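You operate a simulated robot arm through the tools that you are given. There is no shell and no other tool.

You are at the controls of a simulated two-armed robot. One attempt, no reset.

Task
Shut the soap drawer; start cotton at 30 with a 2-hour delay.

It is judged by the outcome, as a careful person would: the job done as asked, and still so three seconds after it is handed in. It fails if anything else is knocked over, pushed out of place, dropped, spilled or broken.

Robot
Two 7-joint arms with fingered hands on one trunk that stands fixed in place. Base frame: the origin is at the foot of the trunk, x ahead of it, y to its left, z up. Readings come in cm, degrees, newtons and seconds.
The left shoulder is at [7, 15.7, 128.9], the right one opposite. With the tool pointing down near the work surface each hand reaches from about 10 to 74 cm from the base axis, measured 20 degrees to its own side. Payload 5 kg a hand.
Tool frame (each hand has its own): the origin (TCP) lies between the finger pads and is the grasp point; the fingertips stand 3.1 cm ahead of it; z points along the fingers, y is the line along which they close. The gripper opens to 15.6 cm. The gripper's body begins 8.8 cm behind the TCP. The gripper is a hand of 4 fingers: y runs from the thumb to the fingers, the wrist lies at [0, 0, -24.9] in the tool frame, and closing takes about 1.5 s.
Orientation is told as [roll, pitch, yaw] about the base's x, y, z axes, in that order, counted from this pose: with the fingers straight down and closing along the base's y, the tool's x points along the base's -x, its y along +y and its z along -z.

Tools
- The arms move only by the tool jog_arm. It takes "left_plan", "right_plan" or both (then of equal length, played together; a hand with none holds still); each is a list of rows, each a list of 6 numbers: the turn, a rotation vector about the tool's x, y, z in degrees, then the shift along the tool's x, y, z in cm. In form: [[wx, wy, wz, x, y, z], ...]. A call has 1 to 20 rows; each row shifts and turns the commanded pose from where the row before left it, along the tool's axes as they then stand. "left_gripper" and "right_gripper" are, for a hand that has rows, the opening in per cent of the stroke, from 0 (shut) to 100 (fully open), set as the call begins (left out, the last holds). Rows are played at 5 a second. More than 5 cm and 8.6 degrees between two rows, or a gripper value outside its range, and nothing of the call is played. Where a pose cannot be reached the arm comes as near as it can. A force on the tool above 80 N (or 10 N above the force at the start of the call, whichever is more), or a blocked arm, ends the call early, and 0.2 s more pass. The fingers move at their own pace (about 10.8 cm/s each) and stop on an object; they squeeze with about 33 N. The grip force told is the motor's: it shows also when the fingers shut on nothing. Time passes only in rows, and 0.2 s behind the last, so rows that do not move let the fingers close. The reply holds the time, the measured pose of the TCP, the force on the tool along the base axes, the opening and the grip force, in the units named above and with some noise, with the torque about the TCP (base axes, N m) and any sound that the robot's microphone picked up, and new pictures: "show" is both (left out), scene, wrist or none (wrist: the cameras of the hands that moved).
- Cameras (640 x 400 px; columns grow to the right, rows downward): "scene" is now at [13.68, -1.39, 153.35]; the picture's right is [-0.08, -1.00, 0.00], its down [-0.52, 0.04, -0.85] and it looks along [0.85, -0.07, -0.53] (base axes); focal length 299 px, centre (320, 200). "left" rides on the left gripper at [-7.2, 0.2, -11.1] in its tool frame; the picture's right is [-0.02, -1.00, 0.00], its down [0.84, -0.02, -0.54] and it looks along [0.54, -0.01, 0.84] (tool axes); focal length 234 px, centre (320, 200). "right" rides on the right gripper at [7.2, 0.2, -11.1] in its tool frame; the picture's right is [-0.02, 1.00, 0.00], its down [-0.84, -0.02, -0.54] and it looks along [-0.54, -0.01, 0.84] (tool axes); focal length 234 px, centre (320, 200). There is no depth. A picture from a camera that has moved, and an enlarged one, comes with that camera's place and axes in the base frame and with its lens. The place of the scene camera against the robot may be out by one fixed shift of up to 1.8 cm in any direction.
- move_column(by): slides the trunk up (or, below 0, down) by that many cm; the arms and the scene camera ride with it, the base frame stays. It gives what a move gives, with no picture.
- set_fingers(finger1, finger2, finger3, thumb_bend, hand): sets how far each is bent, from 0 (flat) to 1 (curled in); at 0.3 the hand is open as for a grip, at 0.7 the pads meet at the TCP. One left out holds its place. A second passes; each finger stops where it meets its share of the squeeze, and holds until it gets a number again. A gripper value or a shape takes the hand back. It gives what a move gives, with no picture; readings hold the bend of each and the force on the fingers (four entries, about 0 where the hand has none), thumb and palm.
- preshape(shape, hand): the hand has 4 fingers and takes this shape, open, in about a second: jaw (thumb against the fingers, like two jaws); tri (thumb and two fingers); tip (a fingertip pinch); poke (one finger out to press); point (the index stretched); flat (the hand flat); cup (the hand cupped); fist (a fist). The gripper value then closes the fingers along that shape, each until it touches; the sizes above hold for jaw. It gives what a move gives, with no picture.
- pan_tilt(pan, tilt): turns the head with the scene camera to pan (to the left, within 86 degrees either way) and tilt (down, from -29 to 69), counted from straight ahead of the robot. It gives what a move gives, and a new picture of the scene camera.
- zoom(camera, box): a new picture of the part [left, top, right, bottom] of that camera's present view, enlarged. No time passes.
- finish_job(): hands the job in; it is judged then, once.

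Nothing tells you positions but the pictures and the camera data. Unless the task says otherwise, let go and move clear before handing in.

The tools are called after "Request:" as a command line: name --argument value ..., lists and objects as JSON in quotes. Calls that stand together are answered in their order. jog_arm: Moves the arms, as the interface text tells. Its arguments: {"type":"object","properties":{"left_plan":{"type":"array"},"left_gripper":{"type":"number"},"right_plan":{"type":"array"},"right_gripper":{"type":"number"},"show":{"type":"string","enum":["both","scene","wrist","none"]}},"required":[]} The other tools are called the same way: move_column (by) slides the trunk up or down; preshape (shape, hand) gives the hand a shape; set_fingers (finger1, finger2, finger3, thumb_bend, hand) moves the fingers one by one; pan_tilt (pan, tilt) turns the head that bears the scene camera; zoom (camera, box) takes an enlarged picture of a part of a camera's view; finish_job () hands the job in.

At the start:

```text
clock: 0.0
left_tool_pos: [65.98, 38.19, 126.92]
left_tcp_rot: [0.0, 0.0, -0.1]
left_wrist_force: [0.8, 0.0, 0.2]
left_ft_torque: [0.03, -0.01, 0.02]
left_finger_gap: 15.61
left_finger_force: 0.1
left_shape: jaw
left_bend: [0.3, 0.3, 0.3, 0.3]
left_finger forces: [0.0, 0.0, 0.0, 0.1, 0.0, 0.0]
right_tool_pos: [50.74, -16.78, 127.95]
right_tcp_rot: [-0.1, -0.1, -0.1]
right_wrist_force: [0.0, 0.3, 0.1]
right_ft_torque: [0.02, 0.0, 0.01]
right_finger_gap: 15.59
right_finger_force: 0.0
right_shape: jaw
right_bend: [0.3, 0.3, 0.3, 0.3]
right_finger forces: [0.1, 0.1, 0.0, 0.0, 0.0, 0.1]
trunk travel left (down, up): [-67.5, 26.5]
head pan, tilt: [-4.7, 31.7]
```

scene: 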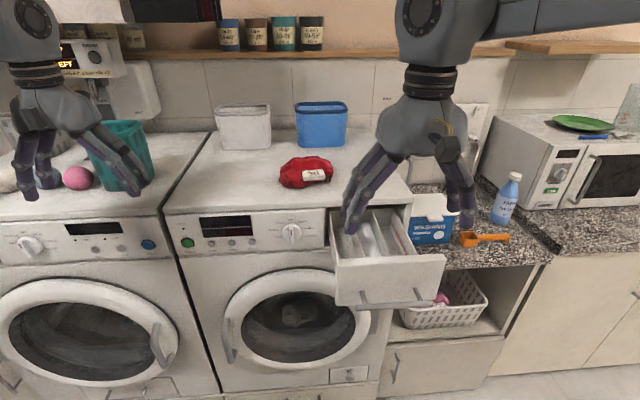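
right: 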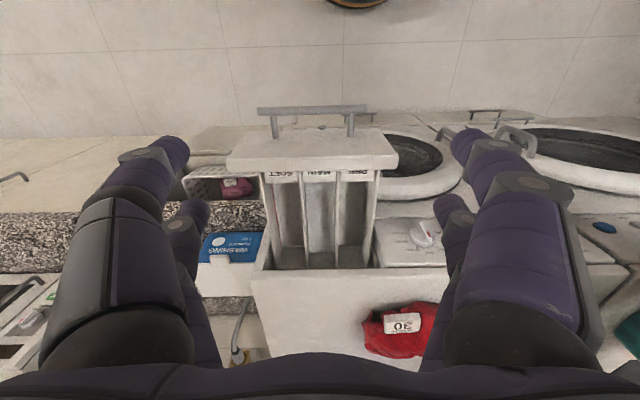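
left: 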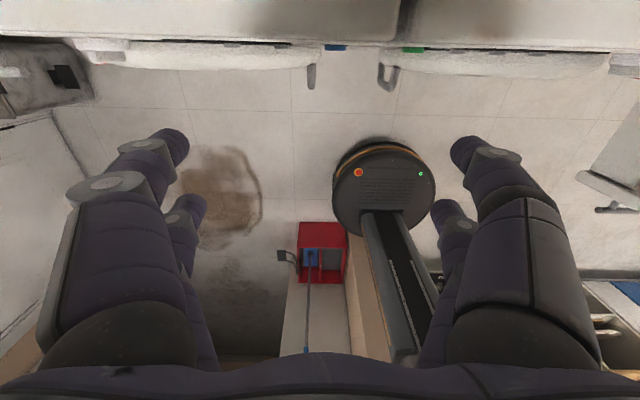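

I see two front-loaders; the right-hand one has its soap drawer pulled open and a panel with a green button, a display and a knob. I'll look closer at both panels before moving anything.

Request:
zoom --camera "scene" --box '[165, 195, 345, 275]'

Request:
zoom --camera "scene" --box '[0, 200, 180, 300]'

Request:
zoom --camera "scene" --box '[320, 180, 460, 320]'

Request:
zoom --camera "scene" --box '[40, 10, 340, 190]'

```text
3.56 times, centred on (255, 235) of scene
camera zoom: at [13.68, -1.39, 153.35], right [-0.08, -1.0, 0.0], down [-0.52, 0.04, -0.85], along [0.85, -0.07, -0.53], focal length 1062 px, centre (551, 76)
```

zoom: 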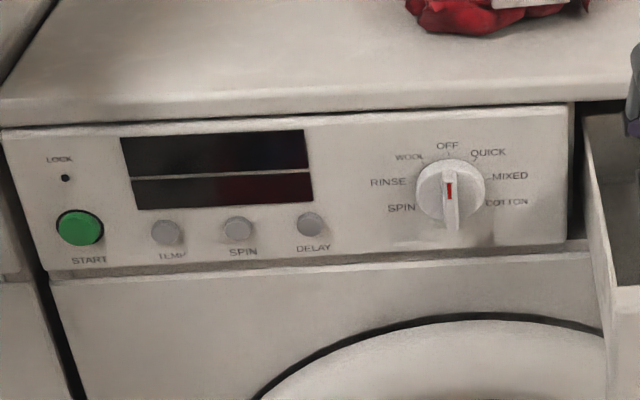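

```text
3.56 times, centred on (90, 250) of scene
camera zoom: at [13.68, -1.39, 153.35], right [-0.08, -1.0, 0.0], down [-0.52, 0.04, -0.85], along [0.85, -0.07, -0.53], focal length 1062 px, centre (1138, 22)
```

zoom: 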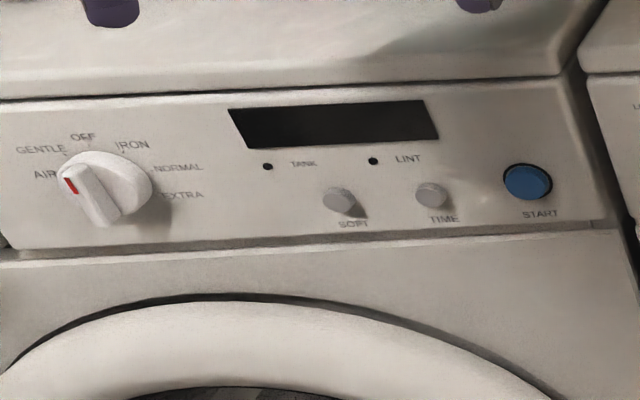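

```text
2.86 times, centred on (390, 250) of scene
camera zoom: at [13.68, -1.39, 153.35], right [-0.08, -1.0, 0.0], down [-0.52, 0.04, -0.85], along [0.85, -0.07, -0.53], focal length 854 px, centre (120, 57)
```

zoom: 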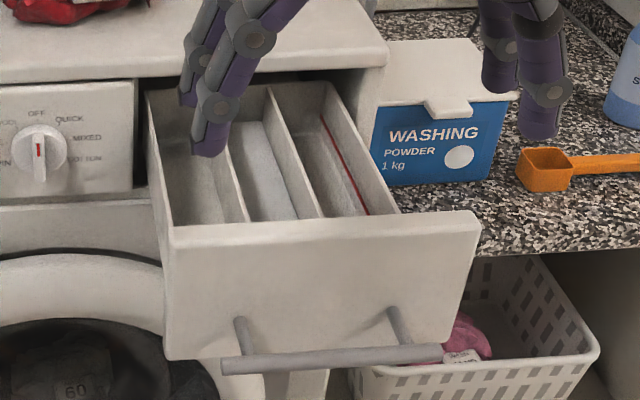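

```text
2.13 times, centred on (190, 100) of scene
camera zoom: at [13.68, -1.39, 153.35], right [-0.08, -1.0, 0.0], down [-0.52, 0.04, -0.85], along [0.85, -0.07, -0.53], focal length 637 px, centre (597, 413)
```

zoom: 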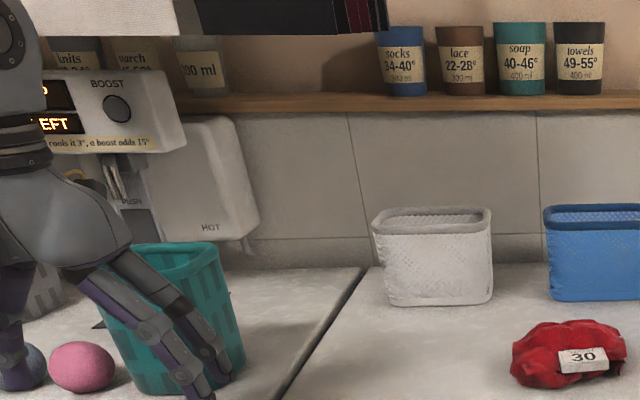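

The right machine is the washer: its panel reads START, TEMP, SPIN and DELAY, then the knob, which is at OFF with COTTON about 108° clockwise. By triangulation the drawer front is at about x=54, y −8…−28, z 103…114, and the knob at about [70, 1, 109]. First I'll close the right hand, back it off and lower it in front of the drawer face.

Request:
jog_arm --right_plan '[[0, 0, 0, 3, 0, 0], [0, 0, 0, 3, 0, 0], [0, 0, 0, 1, 0, 0], [0, 0, 0, 0, 0, 3], [0, 0, 0, 0, 0, 3], [0, 0, 0, 0, 0, 3], [0, 0, 0, 0, 0, 3], [0, 0, 0, 0, 0, 2]]' --right_gripper 0

```text
clock: 1.8
left_tool_pos: [66.07, 38.07, 126.99]
left_tcp_rot: [-0.1, 0.0, 0.1]
left_wrist_force: [0.4, -1.1, 0.5]
left_ft_torque: [0.0, 0.03, -0.01]
left_finger_gap: 15.63
left_finger_force: 0.0
left_shape: jaw
left_bend: [0.3, 0.3, 0.3, 0.3]
left_finger forces: [0.1, 0.0, 0.0, 0.0, 0.0, 0.0]
right_tool_pos: [43.86, -16.8, 113.97]
right_tcp_rot: [0.0, 0.0, -0.2]
right_wrist_force: [-0.5, -0.1, 0.2]
right_ft_torque: [0.03, 0.03, -0.03]
right_finger_gap: 0.02
right_finger_force: 32.6
right_shape: jaw
right_bend: [0.7, 0.7, 0.7, 0.7]
right_finger forces: [0.1, 0.0, 0.0, 0.1, 0.1, 0.1]
trunk travel left (down, up): [-67.5, 26.5]
head pan, tilt: [-4.7, 31.7]
camera scene: at [13.72, -1.41, 153.35], right [-0.08, -1.0, 0.0], down [-0.52, 0.04, -0.85], along [0.85, -0.07, -0.53], focal length 299 px, centre (320, 200)
camera right: at [36.55, -16.69, 124.95], right [0.03, 1.0, 0.0], down [0.84, -0.02, 0.54], along [0.54, -0.01, -0.84], focal length 234 px, centre (320, 200)
```

scene: 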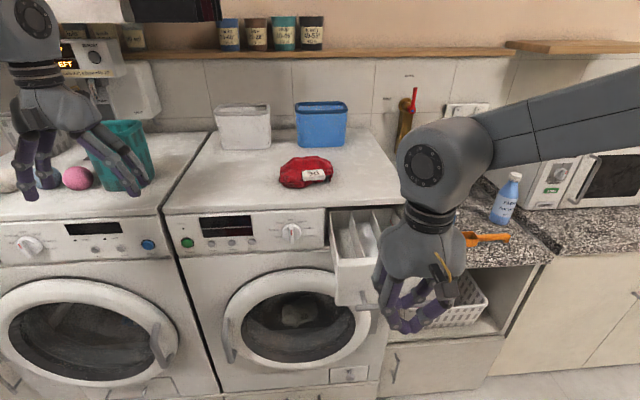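
right: 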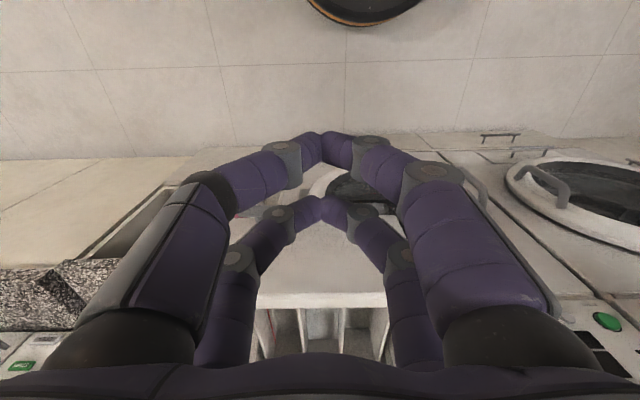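

The closed right hand is now in front of the drawer face, about 5 cm short of it. I'll lower it a bit more and push forward in small steps, watching the force.

Request:
jog_arm --right_plan '[[0, 0, 0, 0, 0, 2], [0, 0, 0, -1.5, 0, 0], [0, 0, 0, -1.5, 0, 0], [0, 0, 0, -1.5, 0, 0], [0, 0, 0, -1.5, 0, 0], [0, 0, 0, -1.5, 0, 0], [0, 0, 0, -1.5, 0, 0], [0, 0, 0, -1.5, 0, 0], [0, 0, 0, -1.5, 0, 0], [0, 0, 0, -1.5, 0, 0], [0, 0, 0, -1.5, 0, 0]]' --right_gripper 0

```text
clock: 4.2
left_tool_pos: [66.15, 38.15, 126.93]
left_tcp_rot: [0.0, 0.0, -0.1]
left_wrist_force: [-0.1, -0.4, -0.3]
left_ft_torque: [0.01, -0.03, -0.02]
left_finger_gap: 15.58
left_finger_force: 0.0
left_shape: jaw
left_bend: [0.3, 0.3, 0.3, 0.3]
left_finger forces: [0.2, 0.0, 0.1, 0.0, 0.0, 0.0]
right_tool_pos: [58.94, -16.92, 111.8]
right_tcp_rot: [0.0, 0.0, 0.0]
right_wrist_force: [-0.6, 0.4, -0.4]
right_ft_torque: [0.0, 0.01, -0.01]
right_finger_gap: 0.02
right_finger_force: 32.6
right_shape: jaw
right_bend: [0.7, 0.7, 0.7, 0.7]
right_finger forces: [0.0, 0.6, 0.3, 0.0, 0.0, 0.0]
trunk travel left (down, up): [-67.5, 26.5]
head pan, tilt: [-4.7, 31.7]
camera scene: at [13.75, -1.39, 153.34], right [-0.08, -1.0, 0.0], down [-0.52, 0.04, -0.85], along [0.85, -0.07, -0.53], focal length 299 px, centre (320, 200)
camera right: at [51.61, -16.73, 122.9], right [0.03, 1.0, 0.0], down [0.84, -0.02, 0.54], along [0.54, -0.01, -0.84], focal length 234 px, centre (320, 200)
```

scene: 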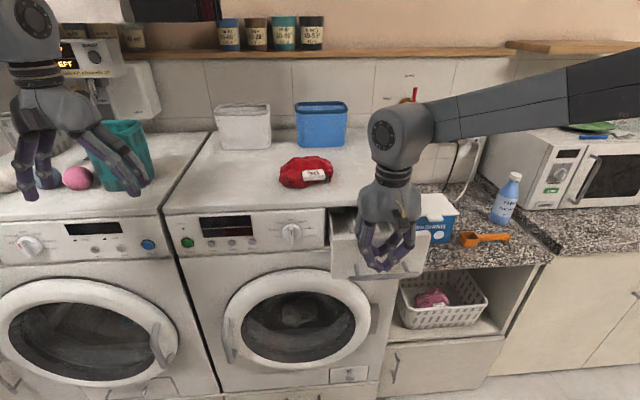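
right: 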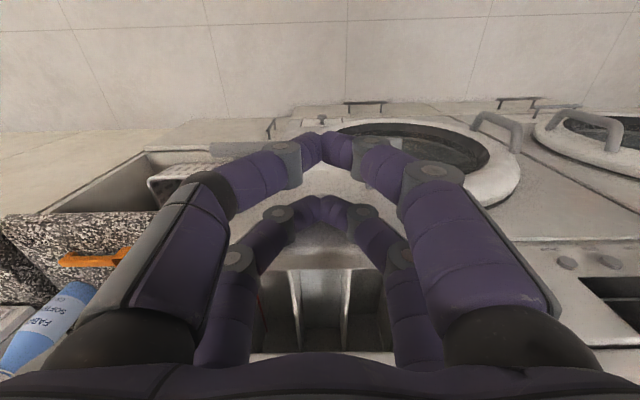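

The drawer is sliding in with almost no resistance, and the face is now near x≈62. I'll keep pushing more slowly until it meets its stop.

Request:
jog_arm --right_plan '[[0, 0, 0, -1, 0, 0], [0, 0, 0, -1, 0, 0], [0, 0, 0, -1, 0, 0], [0, 0, 0, -1, 0, 0], [0, 0, 0, -1, 0, 0], [0, 0, 0, -1, 0, 0], [0, 0, 0, -1, 0, 0]]' --right_gripper 0

```text
clock: 5.8
left_tool_pos: [66.02, 38.16, 127.0]
left_tcp_rot: [0.0, 0.0, 0.0]
left_wrist_force: [0.7, 0.5, -0.4]
left_ft_torque: [0.0, 0.0, 0.0]
left_finger_gap: 15.58
left_finger_force: 0.0
left_shape: jaw
left_bend: [0.3, 0.3, 0.3, 0.3]
left_finger forces: [0.0, 0.0, 0.0, 0.0, 0.0, 0.0]
right_tool_pos: [65.88, -16.92, 111.88]
right_tcp_rot: [-0.1, 0.0, 0.0]
right_wrist_force: [-2.6, -0.4, -0.2]
right_ft_torque: [0.01, 0.01, 0.02]
right_finger_gap: 0.01
right_finger_force: 32.5
right_shape: jaw
right_bend: [0.7, 0.7, 0.7, 0.7]
right_finger forces: [0.1, 0.6, 0.6, 0.0, 0.0, 0.0]
trunk travel left (down, up): [-67.5, 26.5]
head pan, tilt: [-4.7, 31.7]
camera scene: at [13.74, -1.39, 153.34], right [-0.08, -1.0, 0.0], down [-0.52, 0.04, -0.85], along [0.85, -0.07, -0.53], focal length 299 px, centre (320, 200)
camera right: at [58.6, -16.71, 122.96], right [0.03, 1.0, 0.0], down [0.84, -0.02, 0.54], along [0.54, -0.01, -0.84], focal length 234 px, centre (320, 200)
```

scene: 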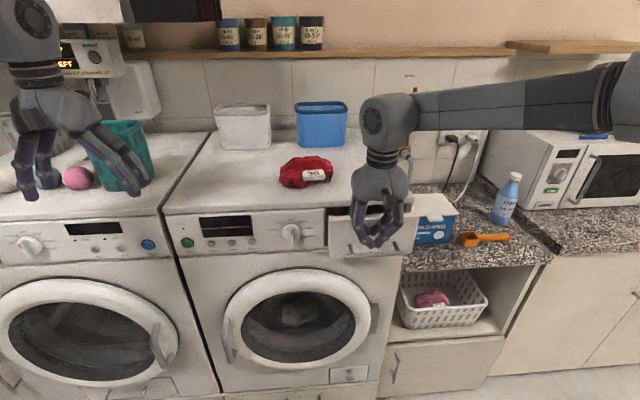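
right: 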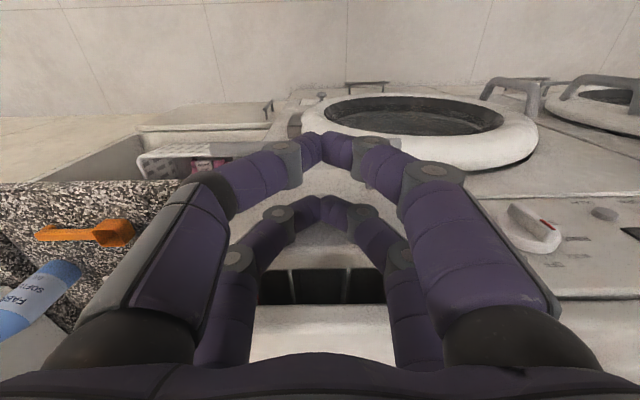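

There is still a dark gap of about 3 cm between the drawer and its opening. I'll push on in 0.5–1 cm steps.

Request:
jog_arm --right_plan '[[0, 0, 0, -1, 0, 0], [0, 0, 0, -1, 0, 0], [0, 0, 0, -0.5, 0, 0], [0, 0, 0, -0.5, 0, 0], [0, 0, 0, -0.5, 0, 0]]' --right_gripper 0

```text
clock: 7.0
left_tool_pos: [66.1, 38.16, 126.95]
left_tcp_rot: [0.0, 0.0, 0.0]
left_wrist_force: [-0.7, 0.4, -0.1]
left_ft_torque: [0.03, 0.01, -0.02]
left_finger_gap: 15.6
left_finger_force: 0.0
left_shape: jaw
left_bend: [0.3, 0.3, 0.3, 0.3]
left_finger forces: [0.1, 0.0, 0.1, 0.0, 0.0, 0.0]
right_tool_pos: [69.25, -16.91, 111.95]
right_tcp_rot: [0.0, -0.1, 0.1]
right_wrist_force: [-1.0, 0.1, 0.0]
right_ft_torque: [0.03, 0.01, 0.01]
right_finger_gap: 0.01
right_finger_force: 32.7
right_shape: jaw
right_bend: [0.7, 0.7, 0.7, 0.7]
right_finger forces: [0.0, 0.3, 0.4, 0.0, 0.0, 0.1]
trunk travel left (down, up): [-67.5, 26.5]
head pan, tilt: [-4.7, 31.7]
camera scene: at [13.7, -1.38, 153.35], right [-0.08, -1.0, 0.0], down [-0.52, 0.04, -0.85], along [0.85, -0.07, -0.53], focal length 299 px, centre (320, 200)
camera right: at [62.02, -16.74, 122.96], right [0.02, 1.0, 0.0], down [0.84, -0.02, 0.55], along [0.54, -0.01, -0.84], focal length 234 px, centre (320, 200)
```

scene: 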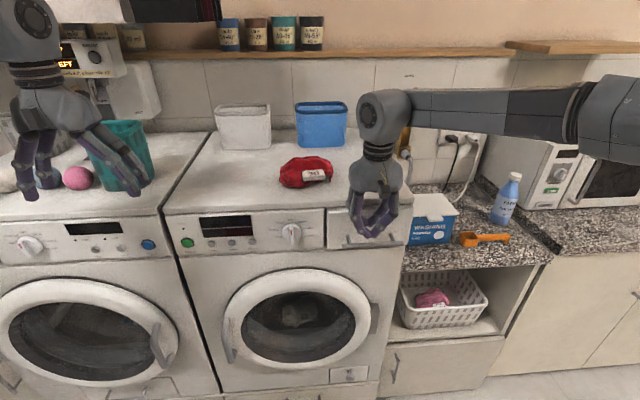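
right: 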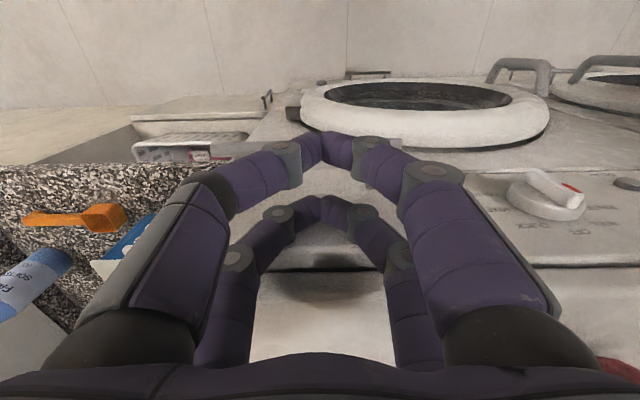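

The gap is nearly gone and there is no reaction force yet. I'll push a little further to seat it.

Request:
jog_arm --right_plan '[[0, 0, 0, -0.4, 0, 0], [0, 0, 0, -0.4, 0, 0], [0, 0, 0, -0.4, 0, 0], [0, 0, 0, -0.4, 0, 0], [0, 0, 0, -0.3, 0, 0], [0, 0, 0, 0, 0, 0]]' --right_gripper 0

```text
clock: 8.4
left_tool_pos: [65.73, 38.09, 127.21]
left_tcp_rot: [0.0, -0.3, 0.0]
left_wrist_force: [0.6, -0.1, -0.3]
left_ft_torque: [-0.03, 0.0, 0.01]
left_finger_gap: 15.61
left_finger_force: 0.0
left_shape: jaw
left_bend: [0.3, 0.3, 0.3, 0.3]
left_finger forces: [0.0, 0.1, 0.0, 0.0, 0.0, 0.0]
right_tool_pos: [70.57, -16.81, 111.87]
right_tcp_rot: [-0.1, 0.3, 0.0]
right_wrist_force: [-32.9, 1.8, -10.1]
right_ft_torque: [0.0, 0.22, 0.04]
right_finger_gap: 0.0
right_finger_force: 32.4
right_shape: jaw
right_bend: [0.7, 0.7, 0.7, 0.7]
right_finger forces: [0.0, 14.5, 14.5, 0.0, 0.0, 0.1]
trunk travel left (down, up): [-67.5, 26.5]
head pan, tilt: [-4.7, 31.7]
camera scene: at [13.15, -1.42, 153.38], right [-0.08, -1.0, 0.0], down [-0.52, 0.04, -0.85], along [0.85, -0.07, -0.52], focal length 299 px, centre (320, 200)
camera right: at [63.34, -16.74, 123.06], right [0.02, 1.0, 0.0], down [0.84, -0.02, 0.54], along [0.54, -0.01, -0.84], focal length 234 px, centre (320, 200)
```

scene: 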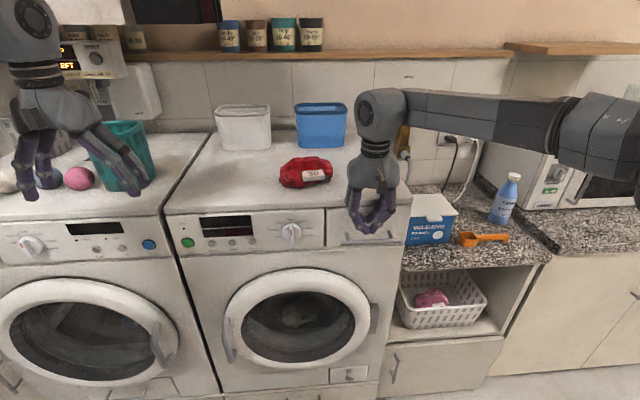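
right: 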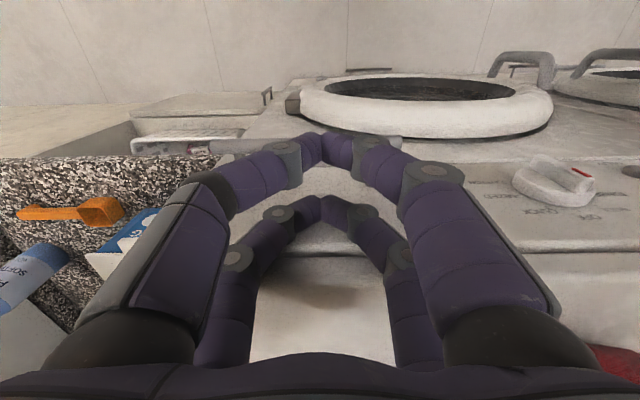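

The drawer has met its stop (33 N) and its face is flush with the panel. I'll back the right hand off and park it out of the way, then look up to check what hangs above the left arm.

Request:
jog_arm --right_plan '[[0, 0, 0, 2, 0, 0], [0, 0, 0, 4, 0, 0], [0, 0, 0, 4, 0, 0], [0, 0, 0, 4, 0, 0], [0, 0, 0, 4, 0, 0], [0, 0, 0, 0, -4, -3], [0, 0, 0, 0, -4, -3], [0, 0, 0, 0, -4, -3], [0, 0, 0, 0, -3, -3]]' --right_gripper 0 --show "scene"

Request:
pan_tilt --pan 10 --tilt 10

```text
clock: 10.4
left_tool_pos: [65.98, 38.1, 127.11]
left_tcp_rot: [0.0, -0.1, 0.0]
left_wrist_force: [0.6, 0.4, -0.2]
left_ft_torque: [0.01, -0.04, -0.01]
left_finger_gap: 15.56
left_finger_force: 0.1
left_shape: jaw
left_bend: [0.3, 0.3, 0.3, 0.3]
left_finger forces: [0.0, 0.0, 0.0, 0.1, 0.0, 0.1]
right_tool_pos: [53.12, -31.92, 123.95]
right_tcp_rot: [0.1, 0.1, -0.1]
right_wrist_force: [0.7, 0.4, 0.8]
right_ft_torque: [0.0, -0.02, -0.03]
right_finger_gap: 0.0
right_finger_force: 33.0
right_shape: jaw
right_bend: [0.7, 0.7, 0.7, 0.7]
right_finger forces: [0.0, 0.1, 0.0, 0.0, 0.1, 0.0]
trunk travel left (down, up): [-67.5, 26.5]
head pan, tilt: [-4.7, 31.7]
camera scene: at [13.6, -1.51, 153.35], right [-0.08, -1.0, 0.0], down [-0.52, 0.04, -0.85], along [0.85, -0.07, -0.53], focal length 299 px, centre (320, 200)
```

scene: 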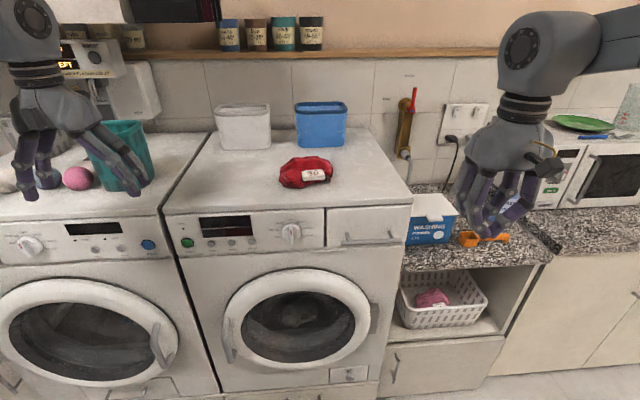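

```text
clock: 11.2
left_tool_pos: [66.08, 38.14, 126.84]
left_tcp_rot: [0.0, 0.0, 0.0]
left_wrist_force: [-0.5, -0.2, -0.1]
left_ft_torque: [-0.02, -0.03, 0.02]
left_finger_gap: 15.59
left_finger_force: 0.0
left_shape: jaw
left_bend: [0.3, 0.3, 0.3, 0.3]
left_finger forces: [0.1, 0.1, 0.0, 0.1, 0.0, 0.0]
right_tool_pos: [53.21, -31.85, 123.88]
right_tcp_rot: [-0.1, 0.1, -0.1]
right_wrist_force: [-0.1, 0.3, -0.5]
right_ft_torque: [-0.01, 0.02, 0.03]
right_finger_gap: 0.02
right_finger_force: 32.9
right_shape: jaw
right_bend: [0.7, 0.7, 0.7, 0.7]
right_finger forces: [0.1, 0.1, 0.1, 0.0, 0.1, 0.1]
trunk travel left (down, up): [-67.5, 26.5]
head pan, tilt: [10.0, 10.0]
camera scene: at [13.92, 0.98, 156.84], right [0.17, -0.98, 0.0], down [-0.17, -0.03, -0.98], along [0.97, 0.17, -0.17], focal length 299 px, centre (320, 200)
```

scene: 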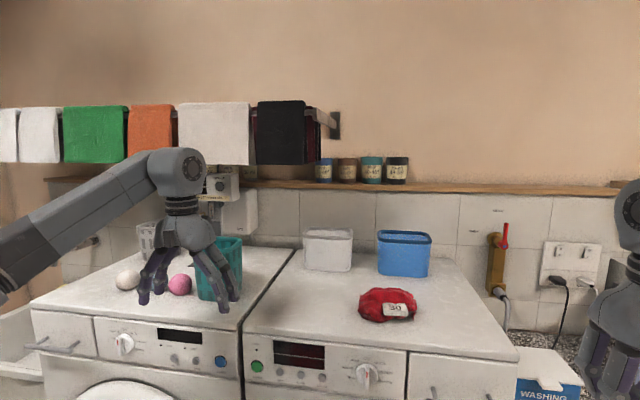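

A drying rack hangs on the wall well behind the left arm, and the teal basket is just behind the left fingers. I'll lift the left hand straight up, pull it back, bring it in front of the washer and turn the head back to the panel.

Request:
jog_arm --left_plan '[[0, 0, 0, 0, 0, -3], [0, 0, 0, 0, 0, -3], [0, 0, 0, 0, 0, -3], [0, 0, 0, 4, 0, 0], [0, 0, 0, 4, 0, 0], [0, 0, 0, 4, 0, 0], [0, 0, 0, 0, -4, 0], [0, 0, 0, 0, -4, 0], [0, 0, 0, 0, -4, 0], [0, 0, 0, 0, -4, 0]]' --show "none"

Request:
pan_tilt --pan 5 --tilt 32

```text
clock: 13.4
left_tool_pos: [54.24, 21.8, 135.9]
left_tcp_rot: [0.1, 0.3, 0.1]
left_wrist_force: [-0.9, 0.2, -0.1]
left_ft_torque: [0.03, 0.01, -0.02]
left_finger_gap: 15.6
left_finger_force: 0.1
left_shape: jaw
left_bend: [0.3, 0.3, 0.3, 0.3]
left_finger forces: [0.0, 0.0, 0.0, 0.0, 0.0, 0.0]
right_tool_pos: [53.42, -32.09, 123.79]
right_tcp_rot: [0.1, 0.1, -0.1]
right_wrist_force: [0.8, -1.1, -0.5]
right_ft_torque: [0.02, 0.02, 0.01]
right_finger_gap: 0.0
right_finger_force: 33.2
right_shape: jaw
right_bend: [0.7, 0.7, 0.7, 0.7]
right_finger forces: [0.0, 0.0, 0.0, 0.0, 0.0, 0.0]
trunk travel left (down, up): [-67.5, 26.5]
head pan, tilt: [10.0, 10.0]
```

```text
clock: 14.3
left_tool_pos: [54.06, 22.19, 135.96]
left_tcp_rot: [0.0, 0.0, -0.1]
left_wrist_force: [-0.1, -0.3, 0.2]
left_ft_torque: [-0.01, -0.01, 0.02]
left_finger_gap: 15.58
left_finger_force: 0.1
left_shape: jaw
left_bend: [0.3, 0.3, 0.3, 0.3]
left_finger forces: [0.1, 0.0, 0.0, 0.0, 0.0, 0.0]
right_tool_pos: [53.08, -31.82, 124.1]
right_tcp_rot: [0.1, 0.1, -0.1]
right_wrist_force: [-0.4, -0.3, 0.3]
right_ft_torque: [-0.02, 0.0, -0.01]
right_finger_gap: 0.01
right_finger_force: 33.0
right_shape: jaw
right_bend: [0.7, 0.7, 0.7, 0.7]
right_finger forces: [0.0, 0.1, 0.1, 0.0, 0.0, 0.1]
trunk travel left (down, up): [-67.5, 26.5]
head pan, tilt: [5.0, 32.0]
camera scene: at [13.62, 0.19, 153.32], right [0.09, -1.0, 0.0], down [-0.53, -0.05, -0.85], along [0.85, 0.07, -0.53], focal length 299 px, centre (320, 200)
```

scene: 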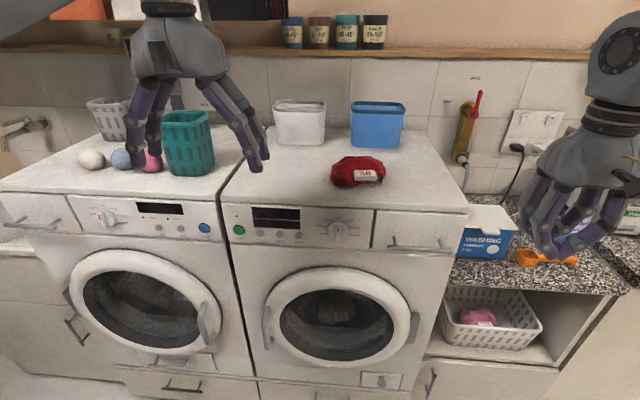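

The left hand is clear, at [54, 22, 136]. To give the arm a comfortable bend for pointing its fingers forward at the panel, I'll raise the trunk 12 cm and then pitch the hand forward.

Request:
move_column --by 12

Request:
jog_arm --left_plan '[[0, -8, 0, 0, 0, 3], [0, -8, 0, 0, 0, 3], [0, -8, 0, 0, 0, 3], [0, -8, 0, 1, 0, 2], [0, -8, 0, 2, 0, 1], [0, -8, 0, 2, 0, 1], [0, -8, 0, 2, 0, 0], [0, -8, 0, 2, 0, 0], [0, -8, 0, 2, 0, 0], [0, -8, 0, 2, 0, 0], [0, -8, 0, 2, 0, 0], [0, -2, 0, 0, 0, 0]]'

```text
clock: 15.8
left_tool_pos: [54.13, 22.08, 147.91]
left_tcp_rot: [0.0, -0.1, 0.1]
left_wrist_force: [0.2, -1.4, 0.3]
left_ft_torque: [0.04, 0.03, 0.0]
left_finger_gap: 15.56
left_finger_force: 0.0
left_shape: jaw
left_bend: [0.3, 0.3, 0.3, 0.3]
left_finger forces: [0.0, 0.0, 0.0, 0.1, 0.1, 0.0]
right_tool_pos: [53.18, -31.85, 135.87]
right_tcp_rot: [0.0, 0.0, -0.1]
right_wrist_force: [-0.1, -0.4, 1.1]
right_ft_torque: [-0.02, 0.01, 0.0]
right_finger_gap: 0.0
right_finger_force: 33.0
right_shape: jaw
right_bend: [0.7, 0.7, 0.7, 0.7]
right_finger forces: [0.0, 0.1, 0.0, 0.0, 0.0, 0.0]
trunk travel left (down, up): [-79.5, 14.5]
head pan, tilt: [5.0, 32.0]
```

```text
clock: 18.4
left_tool_pos: [59.42, 14.74, 130.96]
left_tcp_rot: [-5.0, -78.0, 1.7]
left_wrist_force: [0.1, -0.7, 0.4]
left_ft_torque: [0.01, 0.02, 0.05]
left_finger_gap: 15.59
left_finger_force: 0.1
left_shape: jaw
left_bend: [0.3, 0.3, 0.3, 0.3]
left_finger forces: [0.0, 0.0, 0.0, 0.1, 0.0, 0.0]
left hand out of reach, approached as far as the arm can: row 7, 8, 9, 10, 11, 12
right_tool_pos: [53.16, -32.26, 135.86]
right_tcp_rot: [0.2, -0.1, -0.1]
right_wrist_force: [-0.1, 0.4, -0.3]
right_ft_torque: [0.07, -0.02, 0.02]
right_finger_gap: 0.01
right_finger_force: 33.2
right_shape: jaw
right_bend: [0.7, 0.7, 0.7, 0.7]
right_finger forces: [0.0, 0.0, 0.1, 0.0, 0.1, 0.1]
trunk travel left (down, up): [-79.5, 14.5]
head pan, tilt: [5.0, 32.0]
camera scene: at [13.46, -0.4, 165.31], right [0.09, -1.0, 0.0], down [-0.53, -0.04, -0.85], along [0.85, 0.08, -0.53], focal length 299 px, centre (320, 200)
camera left: at [50.04, 15.63, 140.22], right [-0.05, -1.0, 0.04], down [-0.71, 0.01, -0.71], along [0.71, -0.06, -0.71], focal length 234 px, centre (320, 200)
```

scene: 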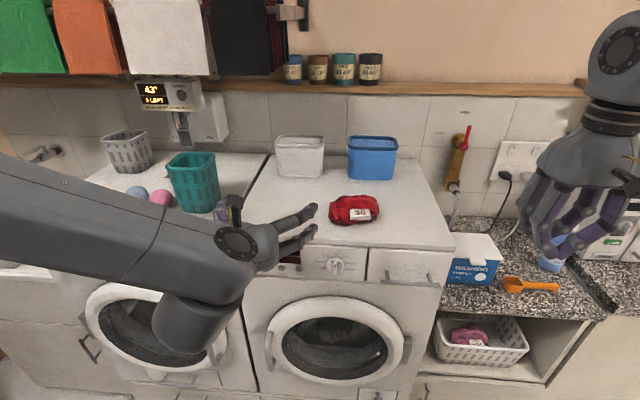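
left: 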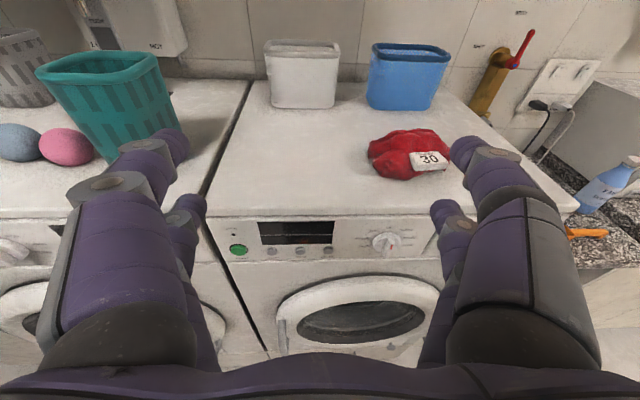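

The arm was too folded for that pose, so it stopped at pitch −78. A lower and more forward pose leaves the wrist farther from the shoulder, so I'll go there, staying well short of the panel at x≈72.

Request:
jog_arm --left_plan '[[0, 0, 0, 2, 0, 1.5], [0, 0, 0, 2, 0, 1.5], [0, 0, 0, 2, 0, 1.5], [0, 0, 0, 2, 0, 1.5], [0, 0, 0, 2, 0, 1], [0, 0, 0, 0, 0, 0]]'

```text
clock: 19.8
left_tool_pos: [64.12, 11.52, 121.3]
left_tcp_rot: [-5.5, -77.7, 2.4]
left_wrist_force: [-0.3, -0.7, 0.0]
left_ft_torque: [0.01, 0.01, 0.02]
left_finger_gap: 15.61
left_finger_force: 0.0
left_shape: jaw
left_bend: [0.3, 0.3, 0.3, 0.3]
left_finger forces: [0.0, 0.0, 0.0, 0.0, 0.1, 0.0]
left hand out of reach, approached as far as the arm can: row 3, 4, 5
right_tool_pos: [53.09, -31.98, 135.94]
right_tcp_rot: [0.1, 0.0, -0.1]
right_wrist_force: [-0.8, 0.2, 0.3]
right_ft_torque: [-0.01, -0.01, 0.01]
right_finger_gap: 0.0
right_finger_force: 33.0
right_shape: jaw
right_bend: [0.7, 0.7, 0.7, 0.7]
right_finger forces: [0.0, 0.1, 0.0, 0.0, 0.1, 0.0]
trunk travel left (down, up): [-79.5, 14.5]
head pan, tilt: [5.0, 32.0]
camera scene: at [13.55, -0.07, 165.31], right [0.09, -1.0, 0.0], down [-0.53, -0.04, -0.85], along [0.85, 0.07, -0.53], focal length 299 px, centre (320, 200)
camera left: at [54.63, 12.3, 130.71], right [-0.05, -1.0, 0.04], down [-0.71, 0.0, -0.7], along [0.7, -0.06, -0.71], focal length 234 px, centre (320, 200)
```

scene: 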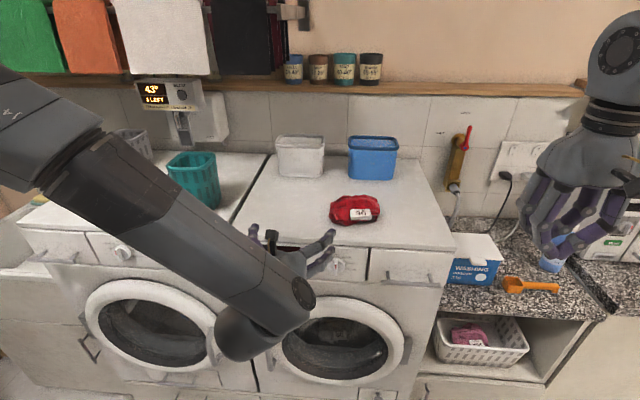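
left: 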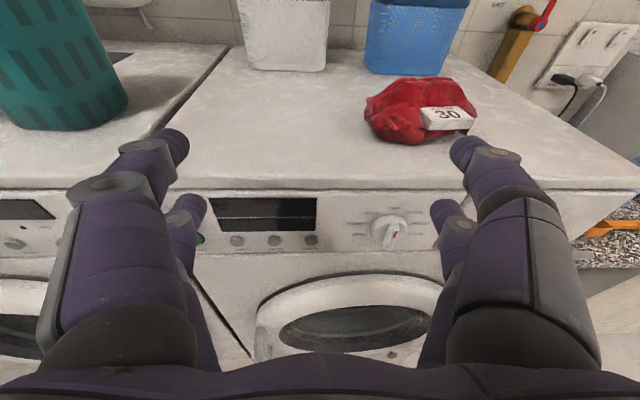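

The hand now points almost forward (pitch −78) at [64, 11.5, 121], and the wrist camera shows the panel well. Before planning the knob turn I'll back off 3 cm and test how far the wrist can roll clockwise in free space.

Request:
jog_arm --left_plan '[[0, 0, 0, 0, 0, -3], [0, 0, 8.4, 0, 0, 0], [0, 0, 8.4, 0, 0, 0], [0, 0, 8.4, 0, 0, 0], [0, 0, 8.4, 0, 0, 0], [0, 0, 8.4, 0, 0, 0], [0, 0, 8.4, 0, 0, 0], [0, 0, 8.4, 0, 0, 0], [0, 0, 8.4, 0, 0, 0], [0, 0, 8.4, 0, 0, 0], [0, 0, 8.4, 0, 0, 0], [0, 0, 8.4, 0, 0, 0], [0, 0, 8.4, 0, 0, 0], [0, 0, 8.4, 0, 0, 0]]'

```text
clock: 22.8
left_tool_pos: [61.08, 11.86, 121.91]
left_tcp_rot: [77.5, 17.5, -97.5]
left_wrist_force: [-0.6, -0.1, 0.2]
left_ft_torque: [-0.02, -0.01, 0.01]
left_finger_gap: 15.58
left_finger_force: 0.0
left_shape: jaw
left_bend: [0.3, 0.3, 0.3, 0.3]
left_finger forces: [0.0, 0.1, 0.1, 0.0, 0.1, 0.1]
right_tool_pos: [53.32, -31.94, 135.91]
right_tcp_rot: [0.1, -0.1, -0.1]
right_wrist_force: [-0.3, 0.7, 0.4]
right_ft_torque: [0.05, 0.04, 0.0]
right_finger_gap: 0.02
right_finger_force: 33.2
right_shape: jaw
right_bend: [0.7, 0.7, 0.7, 0.7]
right_finger forces: [0.1, 0.0, 0.0, 0.0, 0.0, 0.0]
trunk travel left (down, up): [-79.5, 14.5]
head pan, tilt: [5.0, 32.0]
camera scene: at [13.65, 0.09, 165.3], right [0.09, -1.0, 0.0], down [-0.53, -0.05, -0.85], along [0.84, 0.07, -0.53], focal length 299 px, centre (320, 200)
camera left: at [49.34, 5.56, 122.21], right [-0.18, 0.3, -0.94], down [-0.43, 0.83, 0.35], along [0.88, 0.47, -0.02], focal length 234 px, centre (320, 200)
```

scene: 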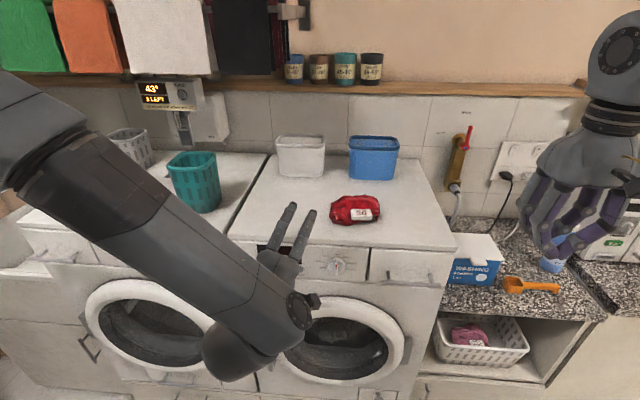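
left: 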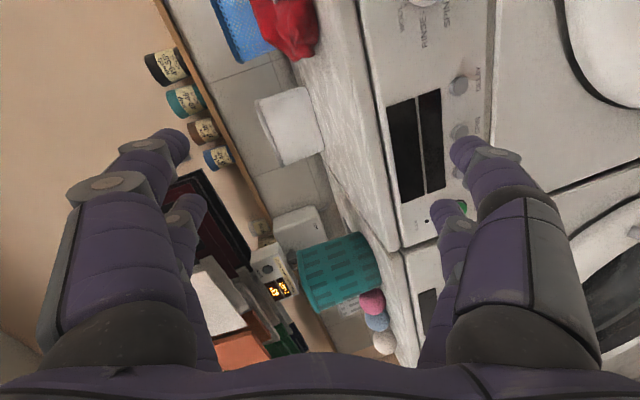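

A 109° clockwise roll is fully reachable. I'll roll back, move in front of the knob (about [61, 1.3, 107]) and see how close to straight forward the hand can point there.

Request:
jog_arm --left_plan '[[0, 0, -8.4, 0, 0, 0], [0, 0, -8.4, 0, 0, 0], [0, 0, -8.4, 0, 0, 0], [0, 0, -8.4, 0, 0, 0], [0, 0, -8.4, 0, 0, 0], [0, 0, -8.4, 0, 0, 0], [0, 0, -8.4, 0, 0, 0], [0, 0, -8.4, 0, 0, 0], [0, 0, -8.4, 0, 0, 0], [0, 0, -8.4, 0, 0, 0], [0, 0, -8.4, 0, 0, 0], [0, 0, -8.4, 0, 0, 0], [0, 0, -8.4, 0, 0, 0], [0, 0, 0, 3, -2, -0.5], [0, 0, 0, 3, -3, -0.5], [0, 0, 0, 3, -3, -0.5], [0, 0, 0, 3, -3, -0.5]]'

```text
clock: 26.4
left_tool_pos: [56.08, 0.68, 110.89]
left_tcp_rot: [-5.9, -77.9, 2.5]
left_wrist_force: [0.1, -0.7, 0.1]
left_ft_torque: [0.02, 0.08, 0.03]
left_finger_gap: 15.59
left_finger_force: 0.1
left_shape: jaw
left_bend: [0.3, 0.3, 0.3, 0.3]
left_finger forces: [0.0, 0.0, 0.0, 0.0, 0.0, 0.0]
right_tool_pos: [53.22, -31.99, 135.81]
right_tcp_rot: [0.1, 0.0, -0.1]
right_wrist_force: [0.7, -0.1, -0.6]
right_ft_torque: [0.08, 0.01, -0.01]
right_finger_gap: 0.0
right_finger_force: 33.0
right_shape: jaw
right_bend: [0.7, 0.7, 0.7, 0.7]
right_finger forces: [0.1, 0.0, 0.0, 0.1, 0.0, 0.0]
trunk travel left (down, up): [-79.5, 14.5]
head pan, tilt: [5.0, 32.0]
camera scene: at [13.74, -0.15, 165.3], right [0.09, -1.0, 0.0], down [-0.53, -0.04, -0.85], along [0.84, 0.07, -0.53], focal length 299 px, centre (320, 200)
camera left: at [46.74, 1.44, 120.18], right [-0.05, -1.0, 0.04], down [-0.71, 0.0, -0.71], along [0.7, -0.07, -0.71], focal length 234 px, centre (320, 200)
```

scene: 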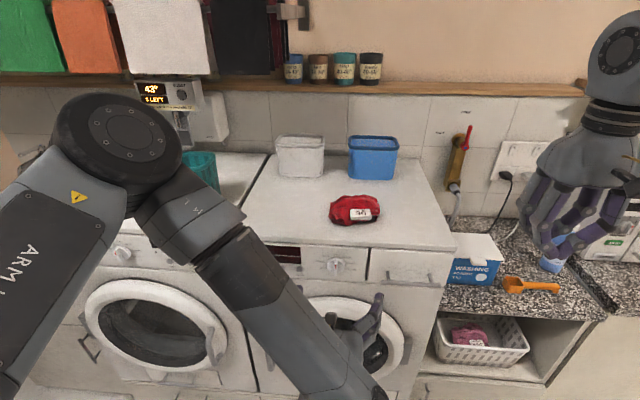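
left: 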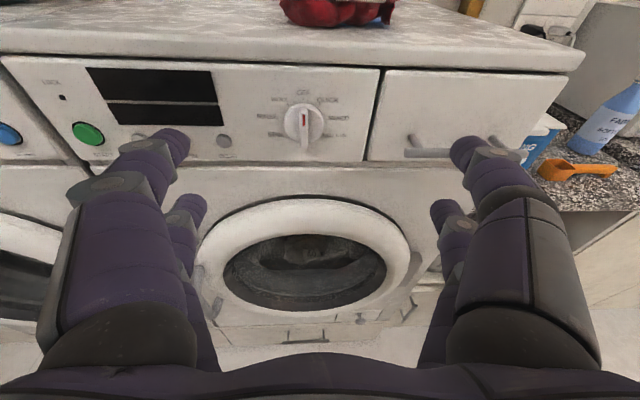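

I have a clear view of the panel; the drawer is flush with it and the knob is still at OFF. Next I'll try to level the hand so it points straight at the panel.

Request:
jog_arm --left_plan '[[-1.6, -6, 0, 0, 0, 0], [-1.6, -6, 0, 0, 0, 0], [0, 0, 0, 0, 0, 0]]' --show "wrist"

Request:
zoom --camera "left" --box '[40, 50, 400, 190]'

```text
clock: 27.2
left_tool_pos: [55.97, 0.88, 110.92]
left_tcp_rot: [-87.8, -89.1, 87.9]
left_wrist_force: [-0.2, 0.4, -0.2]
left_ft_torque: [0.0, 0.02, -0.01]
left_finger_gap: 15.59
left_finger_force: 0.1
left_shape: jaw
left_bend: [0.3, 0.3, 0.3, 0.3]
left_finger forces: [0.0, 0.1, 0.0, 0.1, 0.0, 0.1]
right_tool_pos: [53.11, -31.84, 135.99]
right_tcp_rot: [0.0, 0.0, -0.1]
right_wrist_force: [0.2, 0.6, 0.2]
right_ft_torque: [-0.03, 0.02, -0.01]
right_finger_gap: 0.03
right_finger_force: 33.0
right_shape: jaw
right_bend: [0.7, 0.7, 0.7, 0.7]
right_finger forces: [0.0, 0.0, 0.0, 0.1, 0.1, 0.0]
trunk travel left (down, up): [-79.5, 14.5]
head pan, tilt: [5.0, 32.0]
camera left: at [44.84, 1.17, 118.05], right [0.0, -1.0, 0.04], down [-0.55, -0.03, -0.84], along [0.84, -0.02, -0.54], focal length 234 px, centre (320, 200)
```

left: 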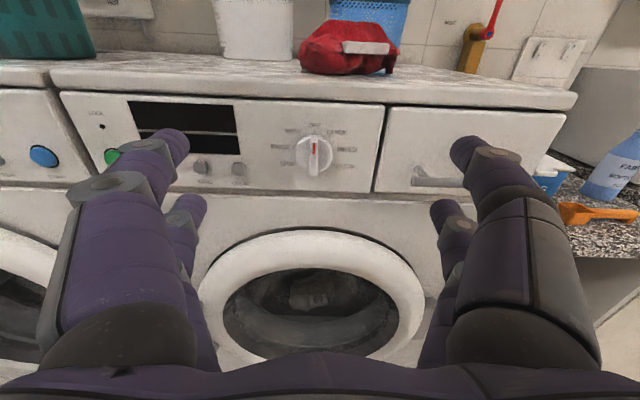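

```text
1.78 times, centred on (220, 120) of left
camera zoom: at [44.84, 1.17, 118.05], right [0.0, -1.0, 0.04], down [-0.55, -0.03, -0.84], along [0.84, -0.02, -0.54], focal length 416 px, centre (498, 342)
```

zoom: 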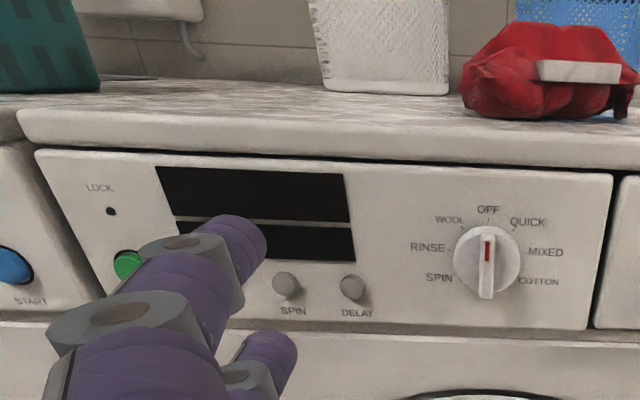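

The hand is now level and pointing at the panel. I place the knob at about [72.5, 1.4, 107], with a bar roughly 4.5 cm tall and 1 cm thick. I'll narrow the jaws and move to a pre-grasp just in front of it.

Request:
jog_arm --left_plan '[[0, 0, 0, 2, 0.3, 1], [0, 0, 0, 1.9, 0.2, 2], [0, 0, 0, 0, 0, 2], [0, 0, 0, 0, 0, 2], [0, 0, 0, 0, 0, 0]]' --left_gripper 35

Request:
zoom --camera "left" --box '[200, 80, 440, 230]'

Request:
zoom --camera "scene" --box '[240, 220, 440, 345]'

```text
clock: 28.4
left_tool_pos: [63.0, 1.09, 107.22]
left_tcp_rot: [-73.2, -89.0, 73.5]
left_wrist_force: [-0.1, 0.1, 0.1]
left_ft_torque: [-0.05, 0.0, 0.0]
left_finger_gap: 5.5
left_finger_force: 0.1
left_shape: jaw
left_bend: [0.73, 0.73, 0.73, 0.7]
left_finger forces: [0.0, 0.1, 0.0, 0.0, 0.0, 0.0]
left hand out of reach, approached as far as the arm can: row 4
right_tool_pos: [53.24, -31.89, 135.91]
right_tcp_rot: [0.0, 0.0, -0.1]
right_wrist_force: [-0.1, 0.5, -0.4]
right_ft_torque: [0.0, -0.01, 0.01]
right_finger_gap: 0.01
right_finger_force: 33.5
right_shape: jaw
right_bend: [0.7, 0.7, 0.7, 0.7]
right_finger forces: [0.0, 0.1, 0.0, 0.1, 0.0, 0.1]
trunk travel left (down, up): [-79.5, 14.5]
head pan, tilt: [5.0, 32.0]
camera scene: at [13.67, 0.07, 165.3], right [0.09, -1.0, 0.0], down [-0.53, -0.05, -0.85], along [0.84, 0.07, -0.53], focal length 299 px, centre (320, 200)
camera left: at [51.86, 1.24, 114.44], right [0.01, -1.0, 0.04], down [-0.55, -0.04, -0.84], along [0.84, -0.02, -0.55], focal length 234 px, centre (320, 200)
```

scene: 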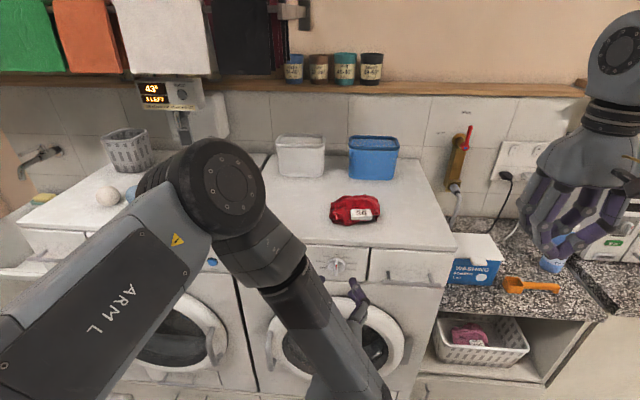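
left: 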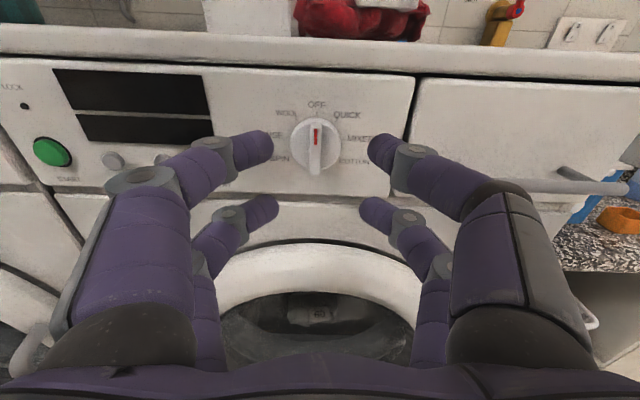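

```text
2.67 times, centred on (320, 155) of left
camera zoom: at [51.86, 1.24, 114.44], right [0.01, -1.0, 0.04], down [-0.55, -0.04, -0.84], along [0.84, -0.02, -0.55], focal length 624 px, centre (320, 320)
```

zoom: 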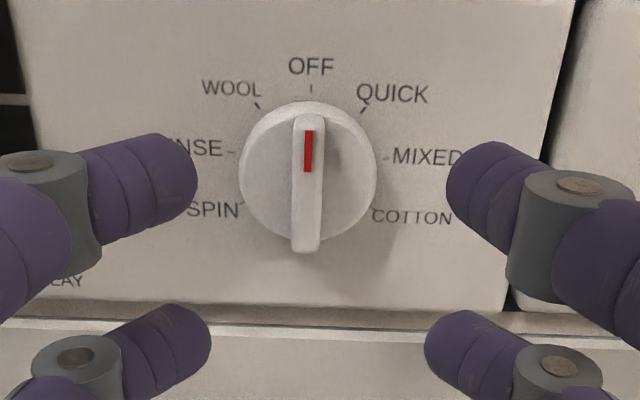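

```text
3.20 times, centred on (340, 282) of scene
camera zoom: at [13.67, 0.07, 165.3], right [0.09, -1.0, 0.0], down [-0.53, -0.05, -0.85], along [0.84, 0.07, -0.53], focal length 956 px, centre (256, -64)
```

zoom: 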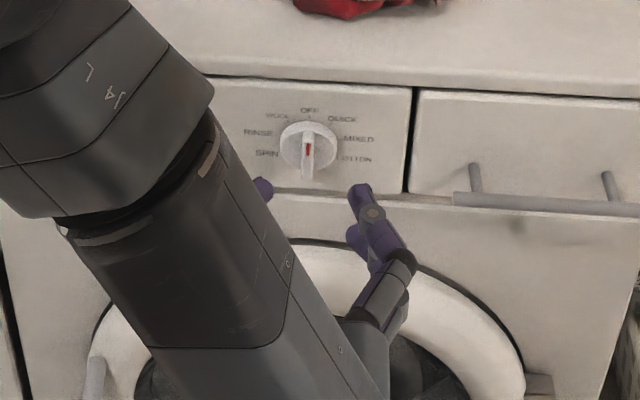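

The close view shows the printed ticks 40° apart, so COTTON is 120° clockwise from OFF. The knob centre is about y=1.4, z=106.8, with the bar's front face near x≈71. I'll align and advance in small steps with the jaws open around the bar.

Request:
jog_arm --left_plan '[[0, 0, 0, 0.2, 0.3, 1], [0, 0, 0, 0.1, 0, 1], [0, 0, 0, 0, 0, 1], [0, 0, 0, 0, 0, 1], [0, 0, 0, 0, 0, 0]]' --show "wrist"

Request:
zoom --camera "left" --box '[200, 80, 440, 230]'

Request:
zoom --camera "scene" --box '[280, 230, 400, 305]'

```text
clock: 29.6
left_tool_pos: [66.58, 0.21, 107.8]
left_tcp_rot: [-71.9, -89.1, 72.2]
left_wrist_force: [-0.4, 0.0, 0.1]
left_ft_torque: [-0.02, 0.04, 0.02]
left_finger_gap: 5.49
left_finger_force: 0.1
left_shape: jaw
left_bend: [0.73, 0.73, 0.73, 0.7]
left_finger forces: [0.0, 0.1, 0.1, 0.0, 0.0, 0.0]
left hand out of reach, approached as far as the arm can: row 1, 2, 3
right_tool_pos: [53.16, -31.91, 135.95]
right_tcp_rot: [0.1, 0.1, -0.1]
right_wrist_force: [0.7, -0.4, 0.5]
right_ft_torque: [-0.01, 0.04, -0.01]
right_finger_gap: 0.01
right_finger_force: 33.4
right_shape: jaw
right_bend: [0.7, 0.7, 0.7, 0.7]
right_finger forces: [0.1, 0.1, 0.0, 0.1, 0.0, 0.1]
trunk travel left (down, up): [-79.5, 14.5]
head pan, tilt: [5.0, 32.0]
camera left: at [55.42, 0.4, 115.02], right [0.0, -1.0, 0.04], down [-0.55, -0.04, -0.84], along [0.84, -0.02, -0.55], focal length 234 px, centre (320, 200)
```

left: 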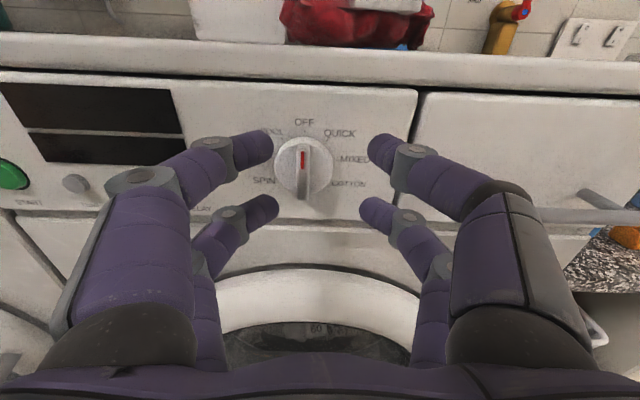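

```text
2.67 times, centred on (320, 155) of left
camera zoom: at [55.42, 0.4, 115.02], right [0.0, -1.0, 0.04], down [-0.55, -0.04, -0.84], along [0.84, -0.02, -0.55], focal length 624 px, centre (320, 320)
```

zoom: 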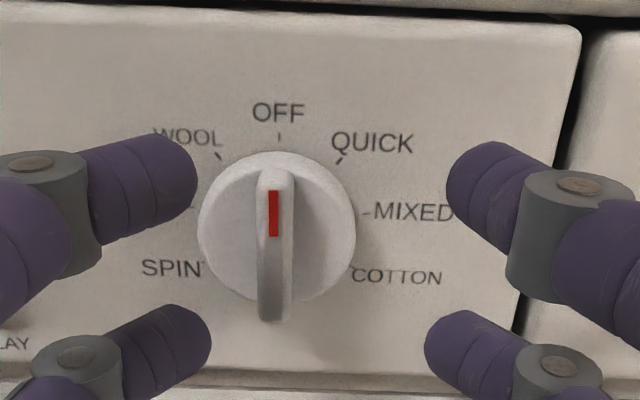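

```text
5.33 times, centred on (340, 268) of scene
camera zoom: at [13.66, 0.07, 165.3], right [0.09, -1.0, 0.0], down [-0.53, -0.05, -0.85], along [0.84, 0.07, -0.53], focal length 1593 px, centre (213, -160)
```

zoom: 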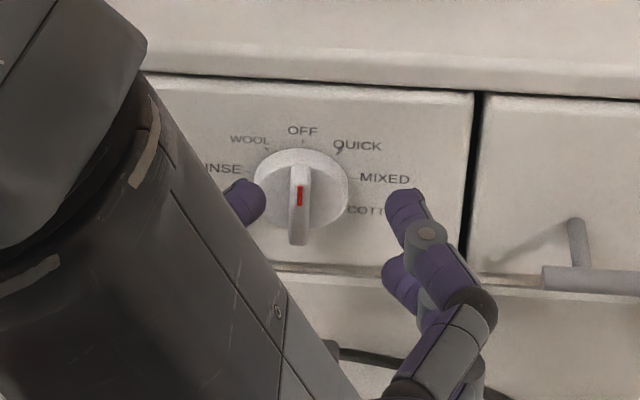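

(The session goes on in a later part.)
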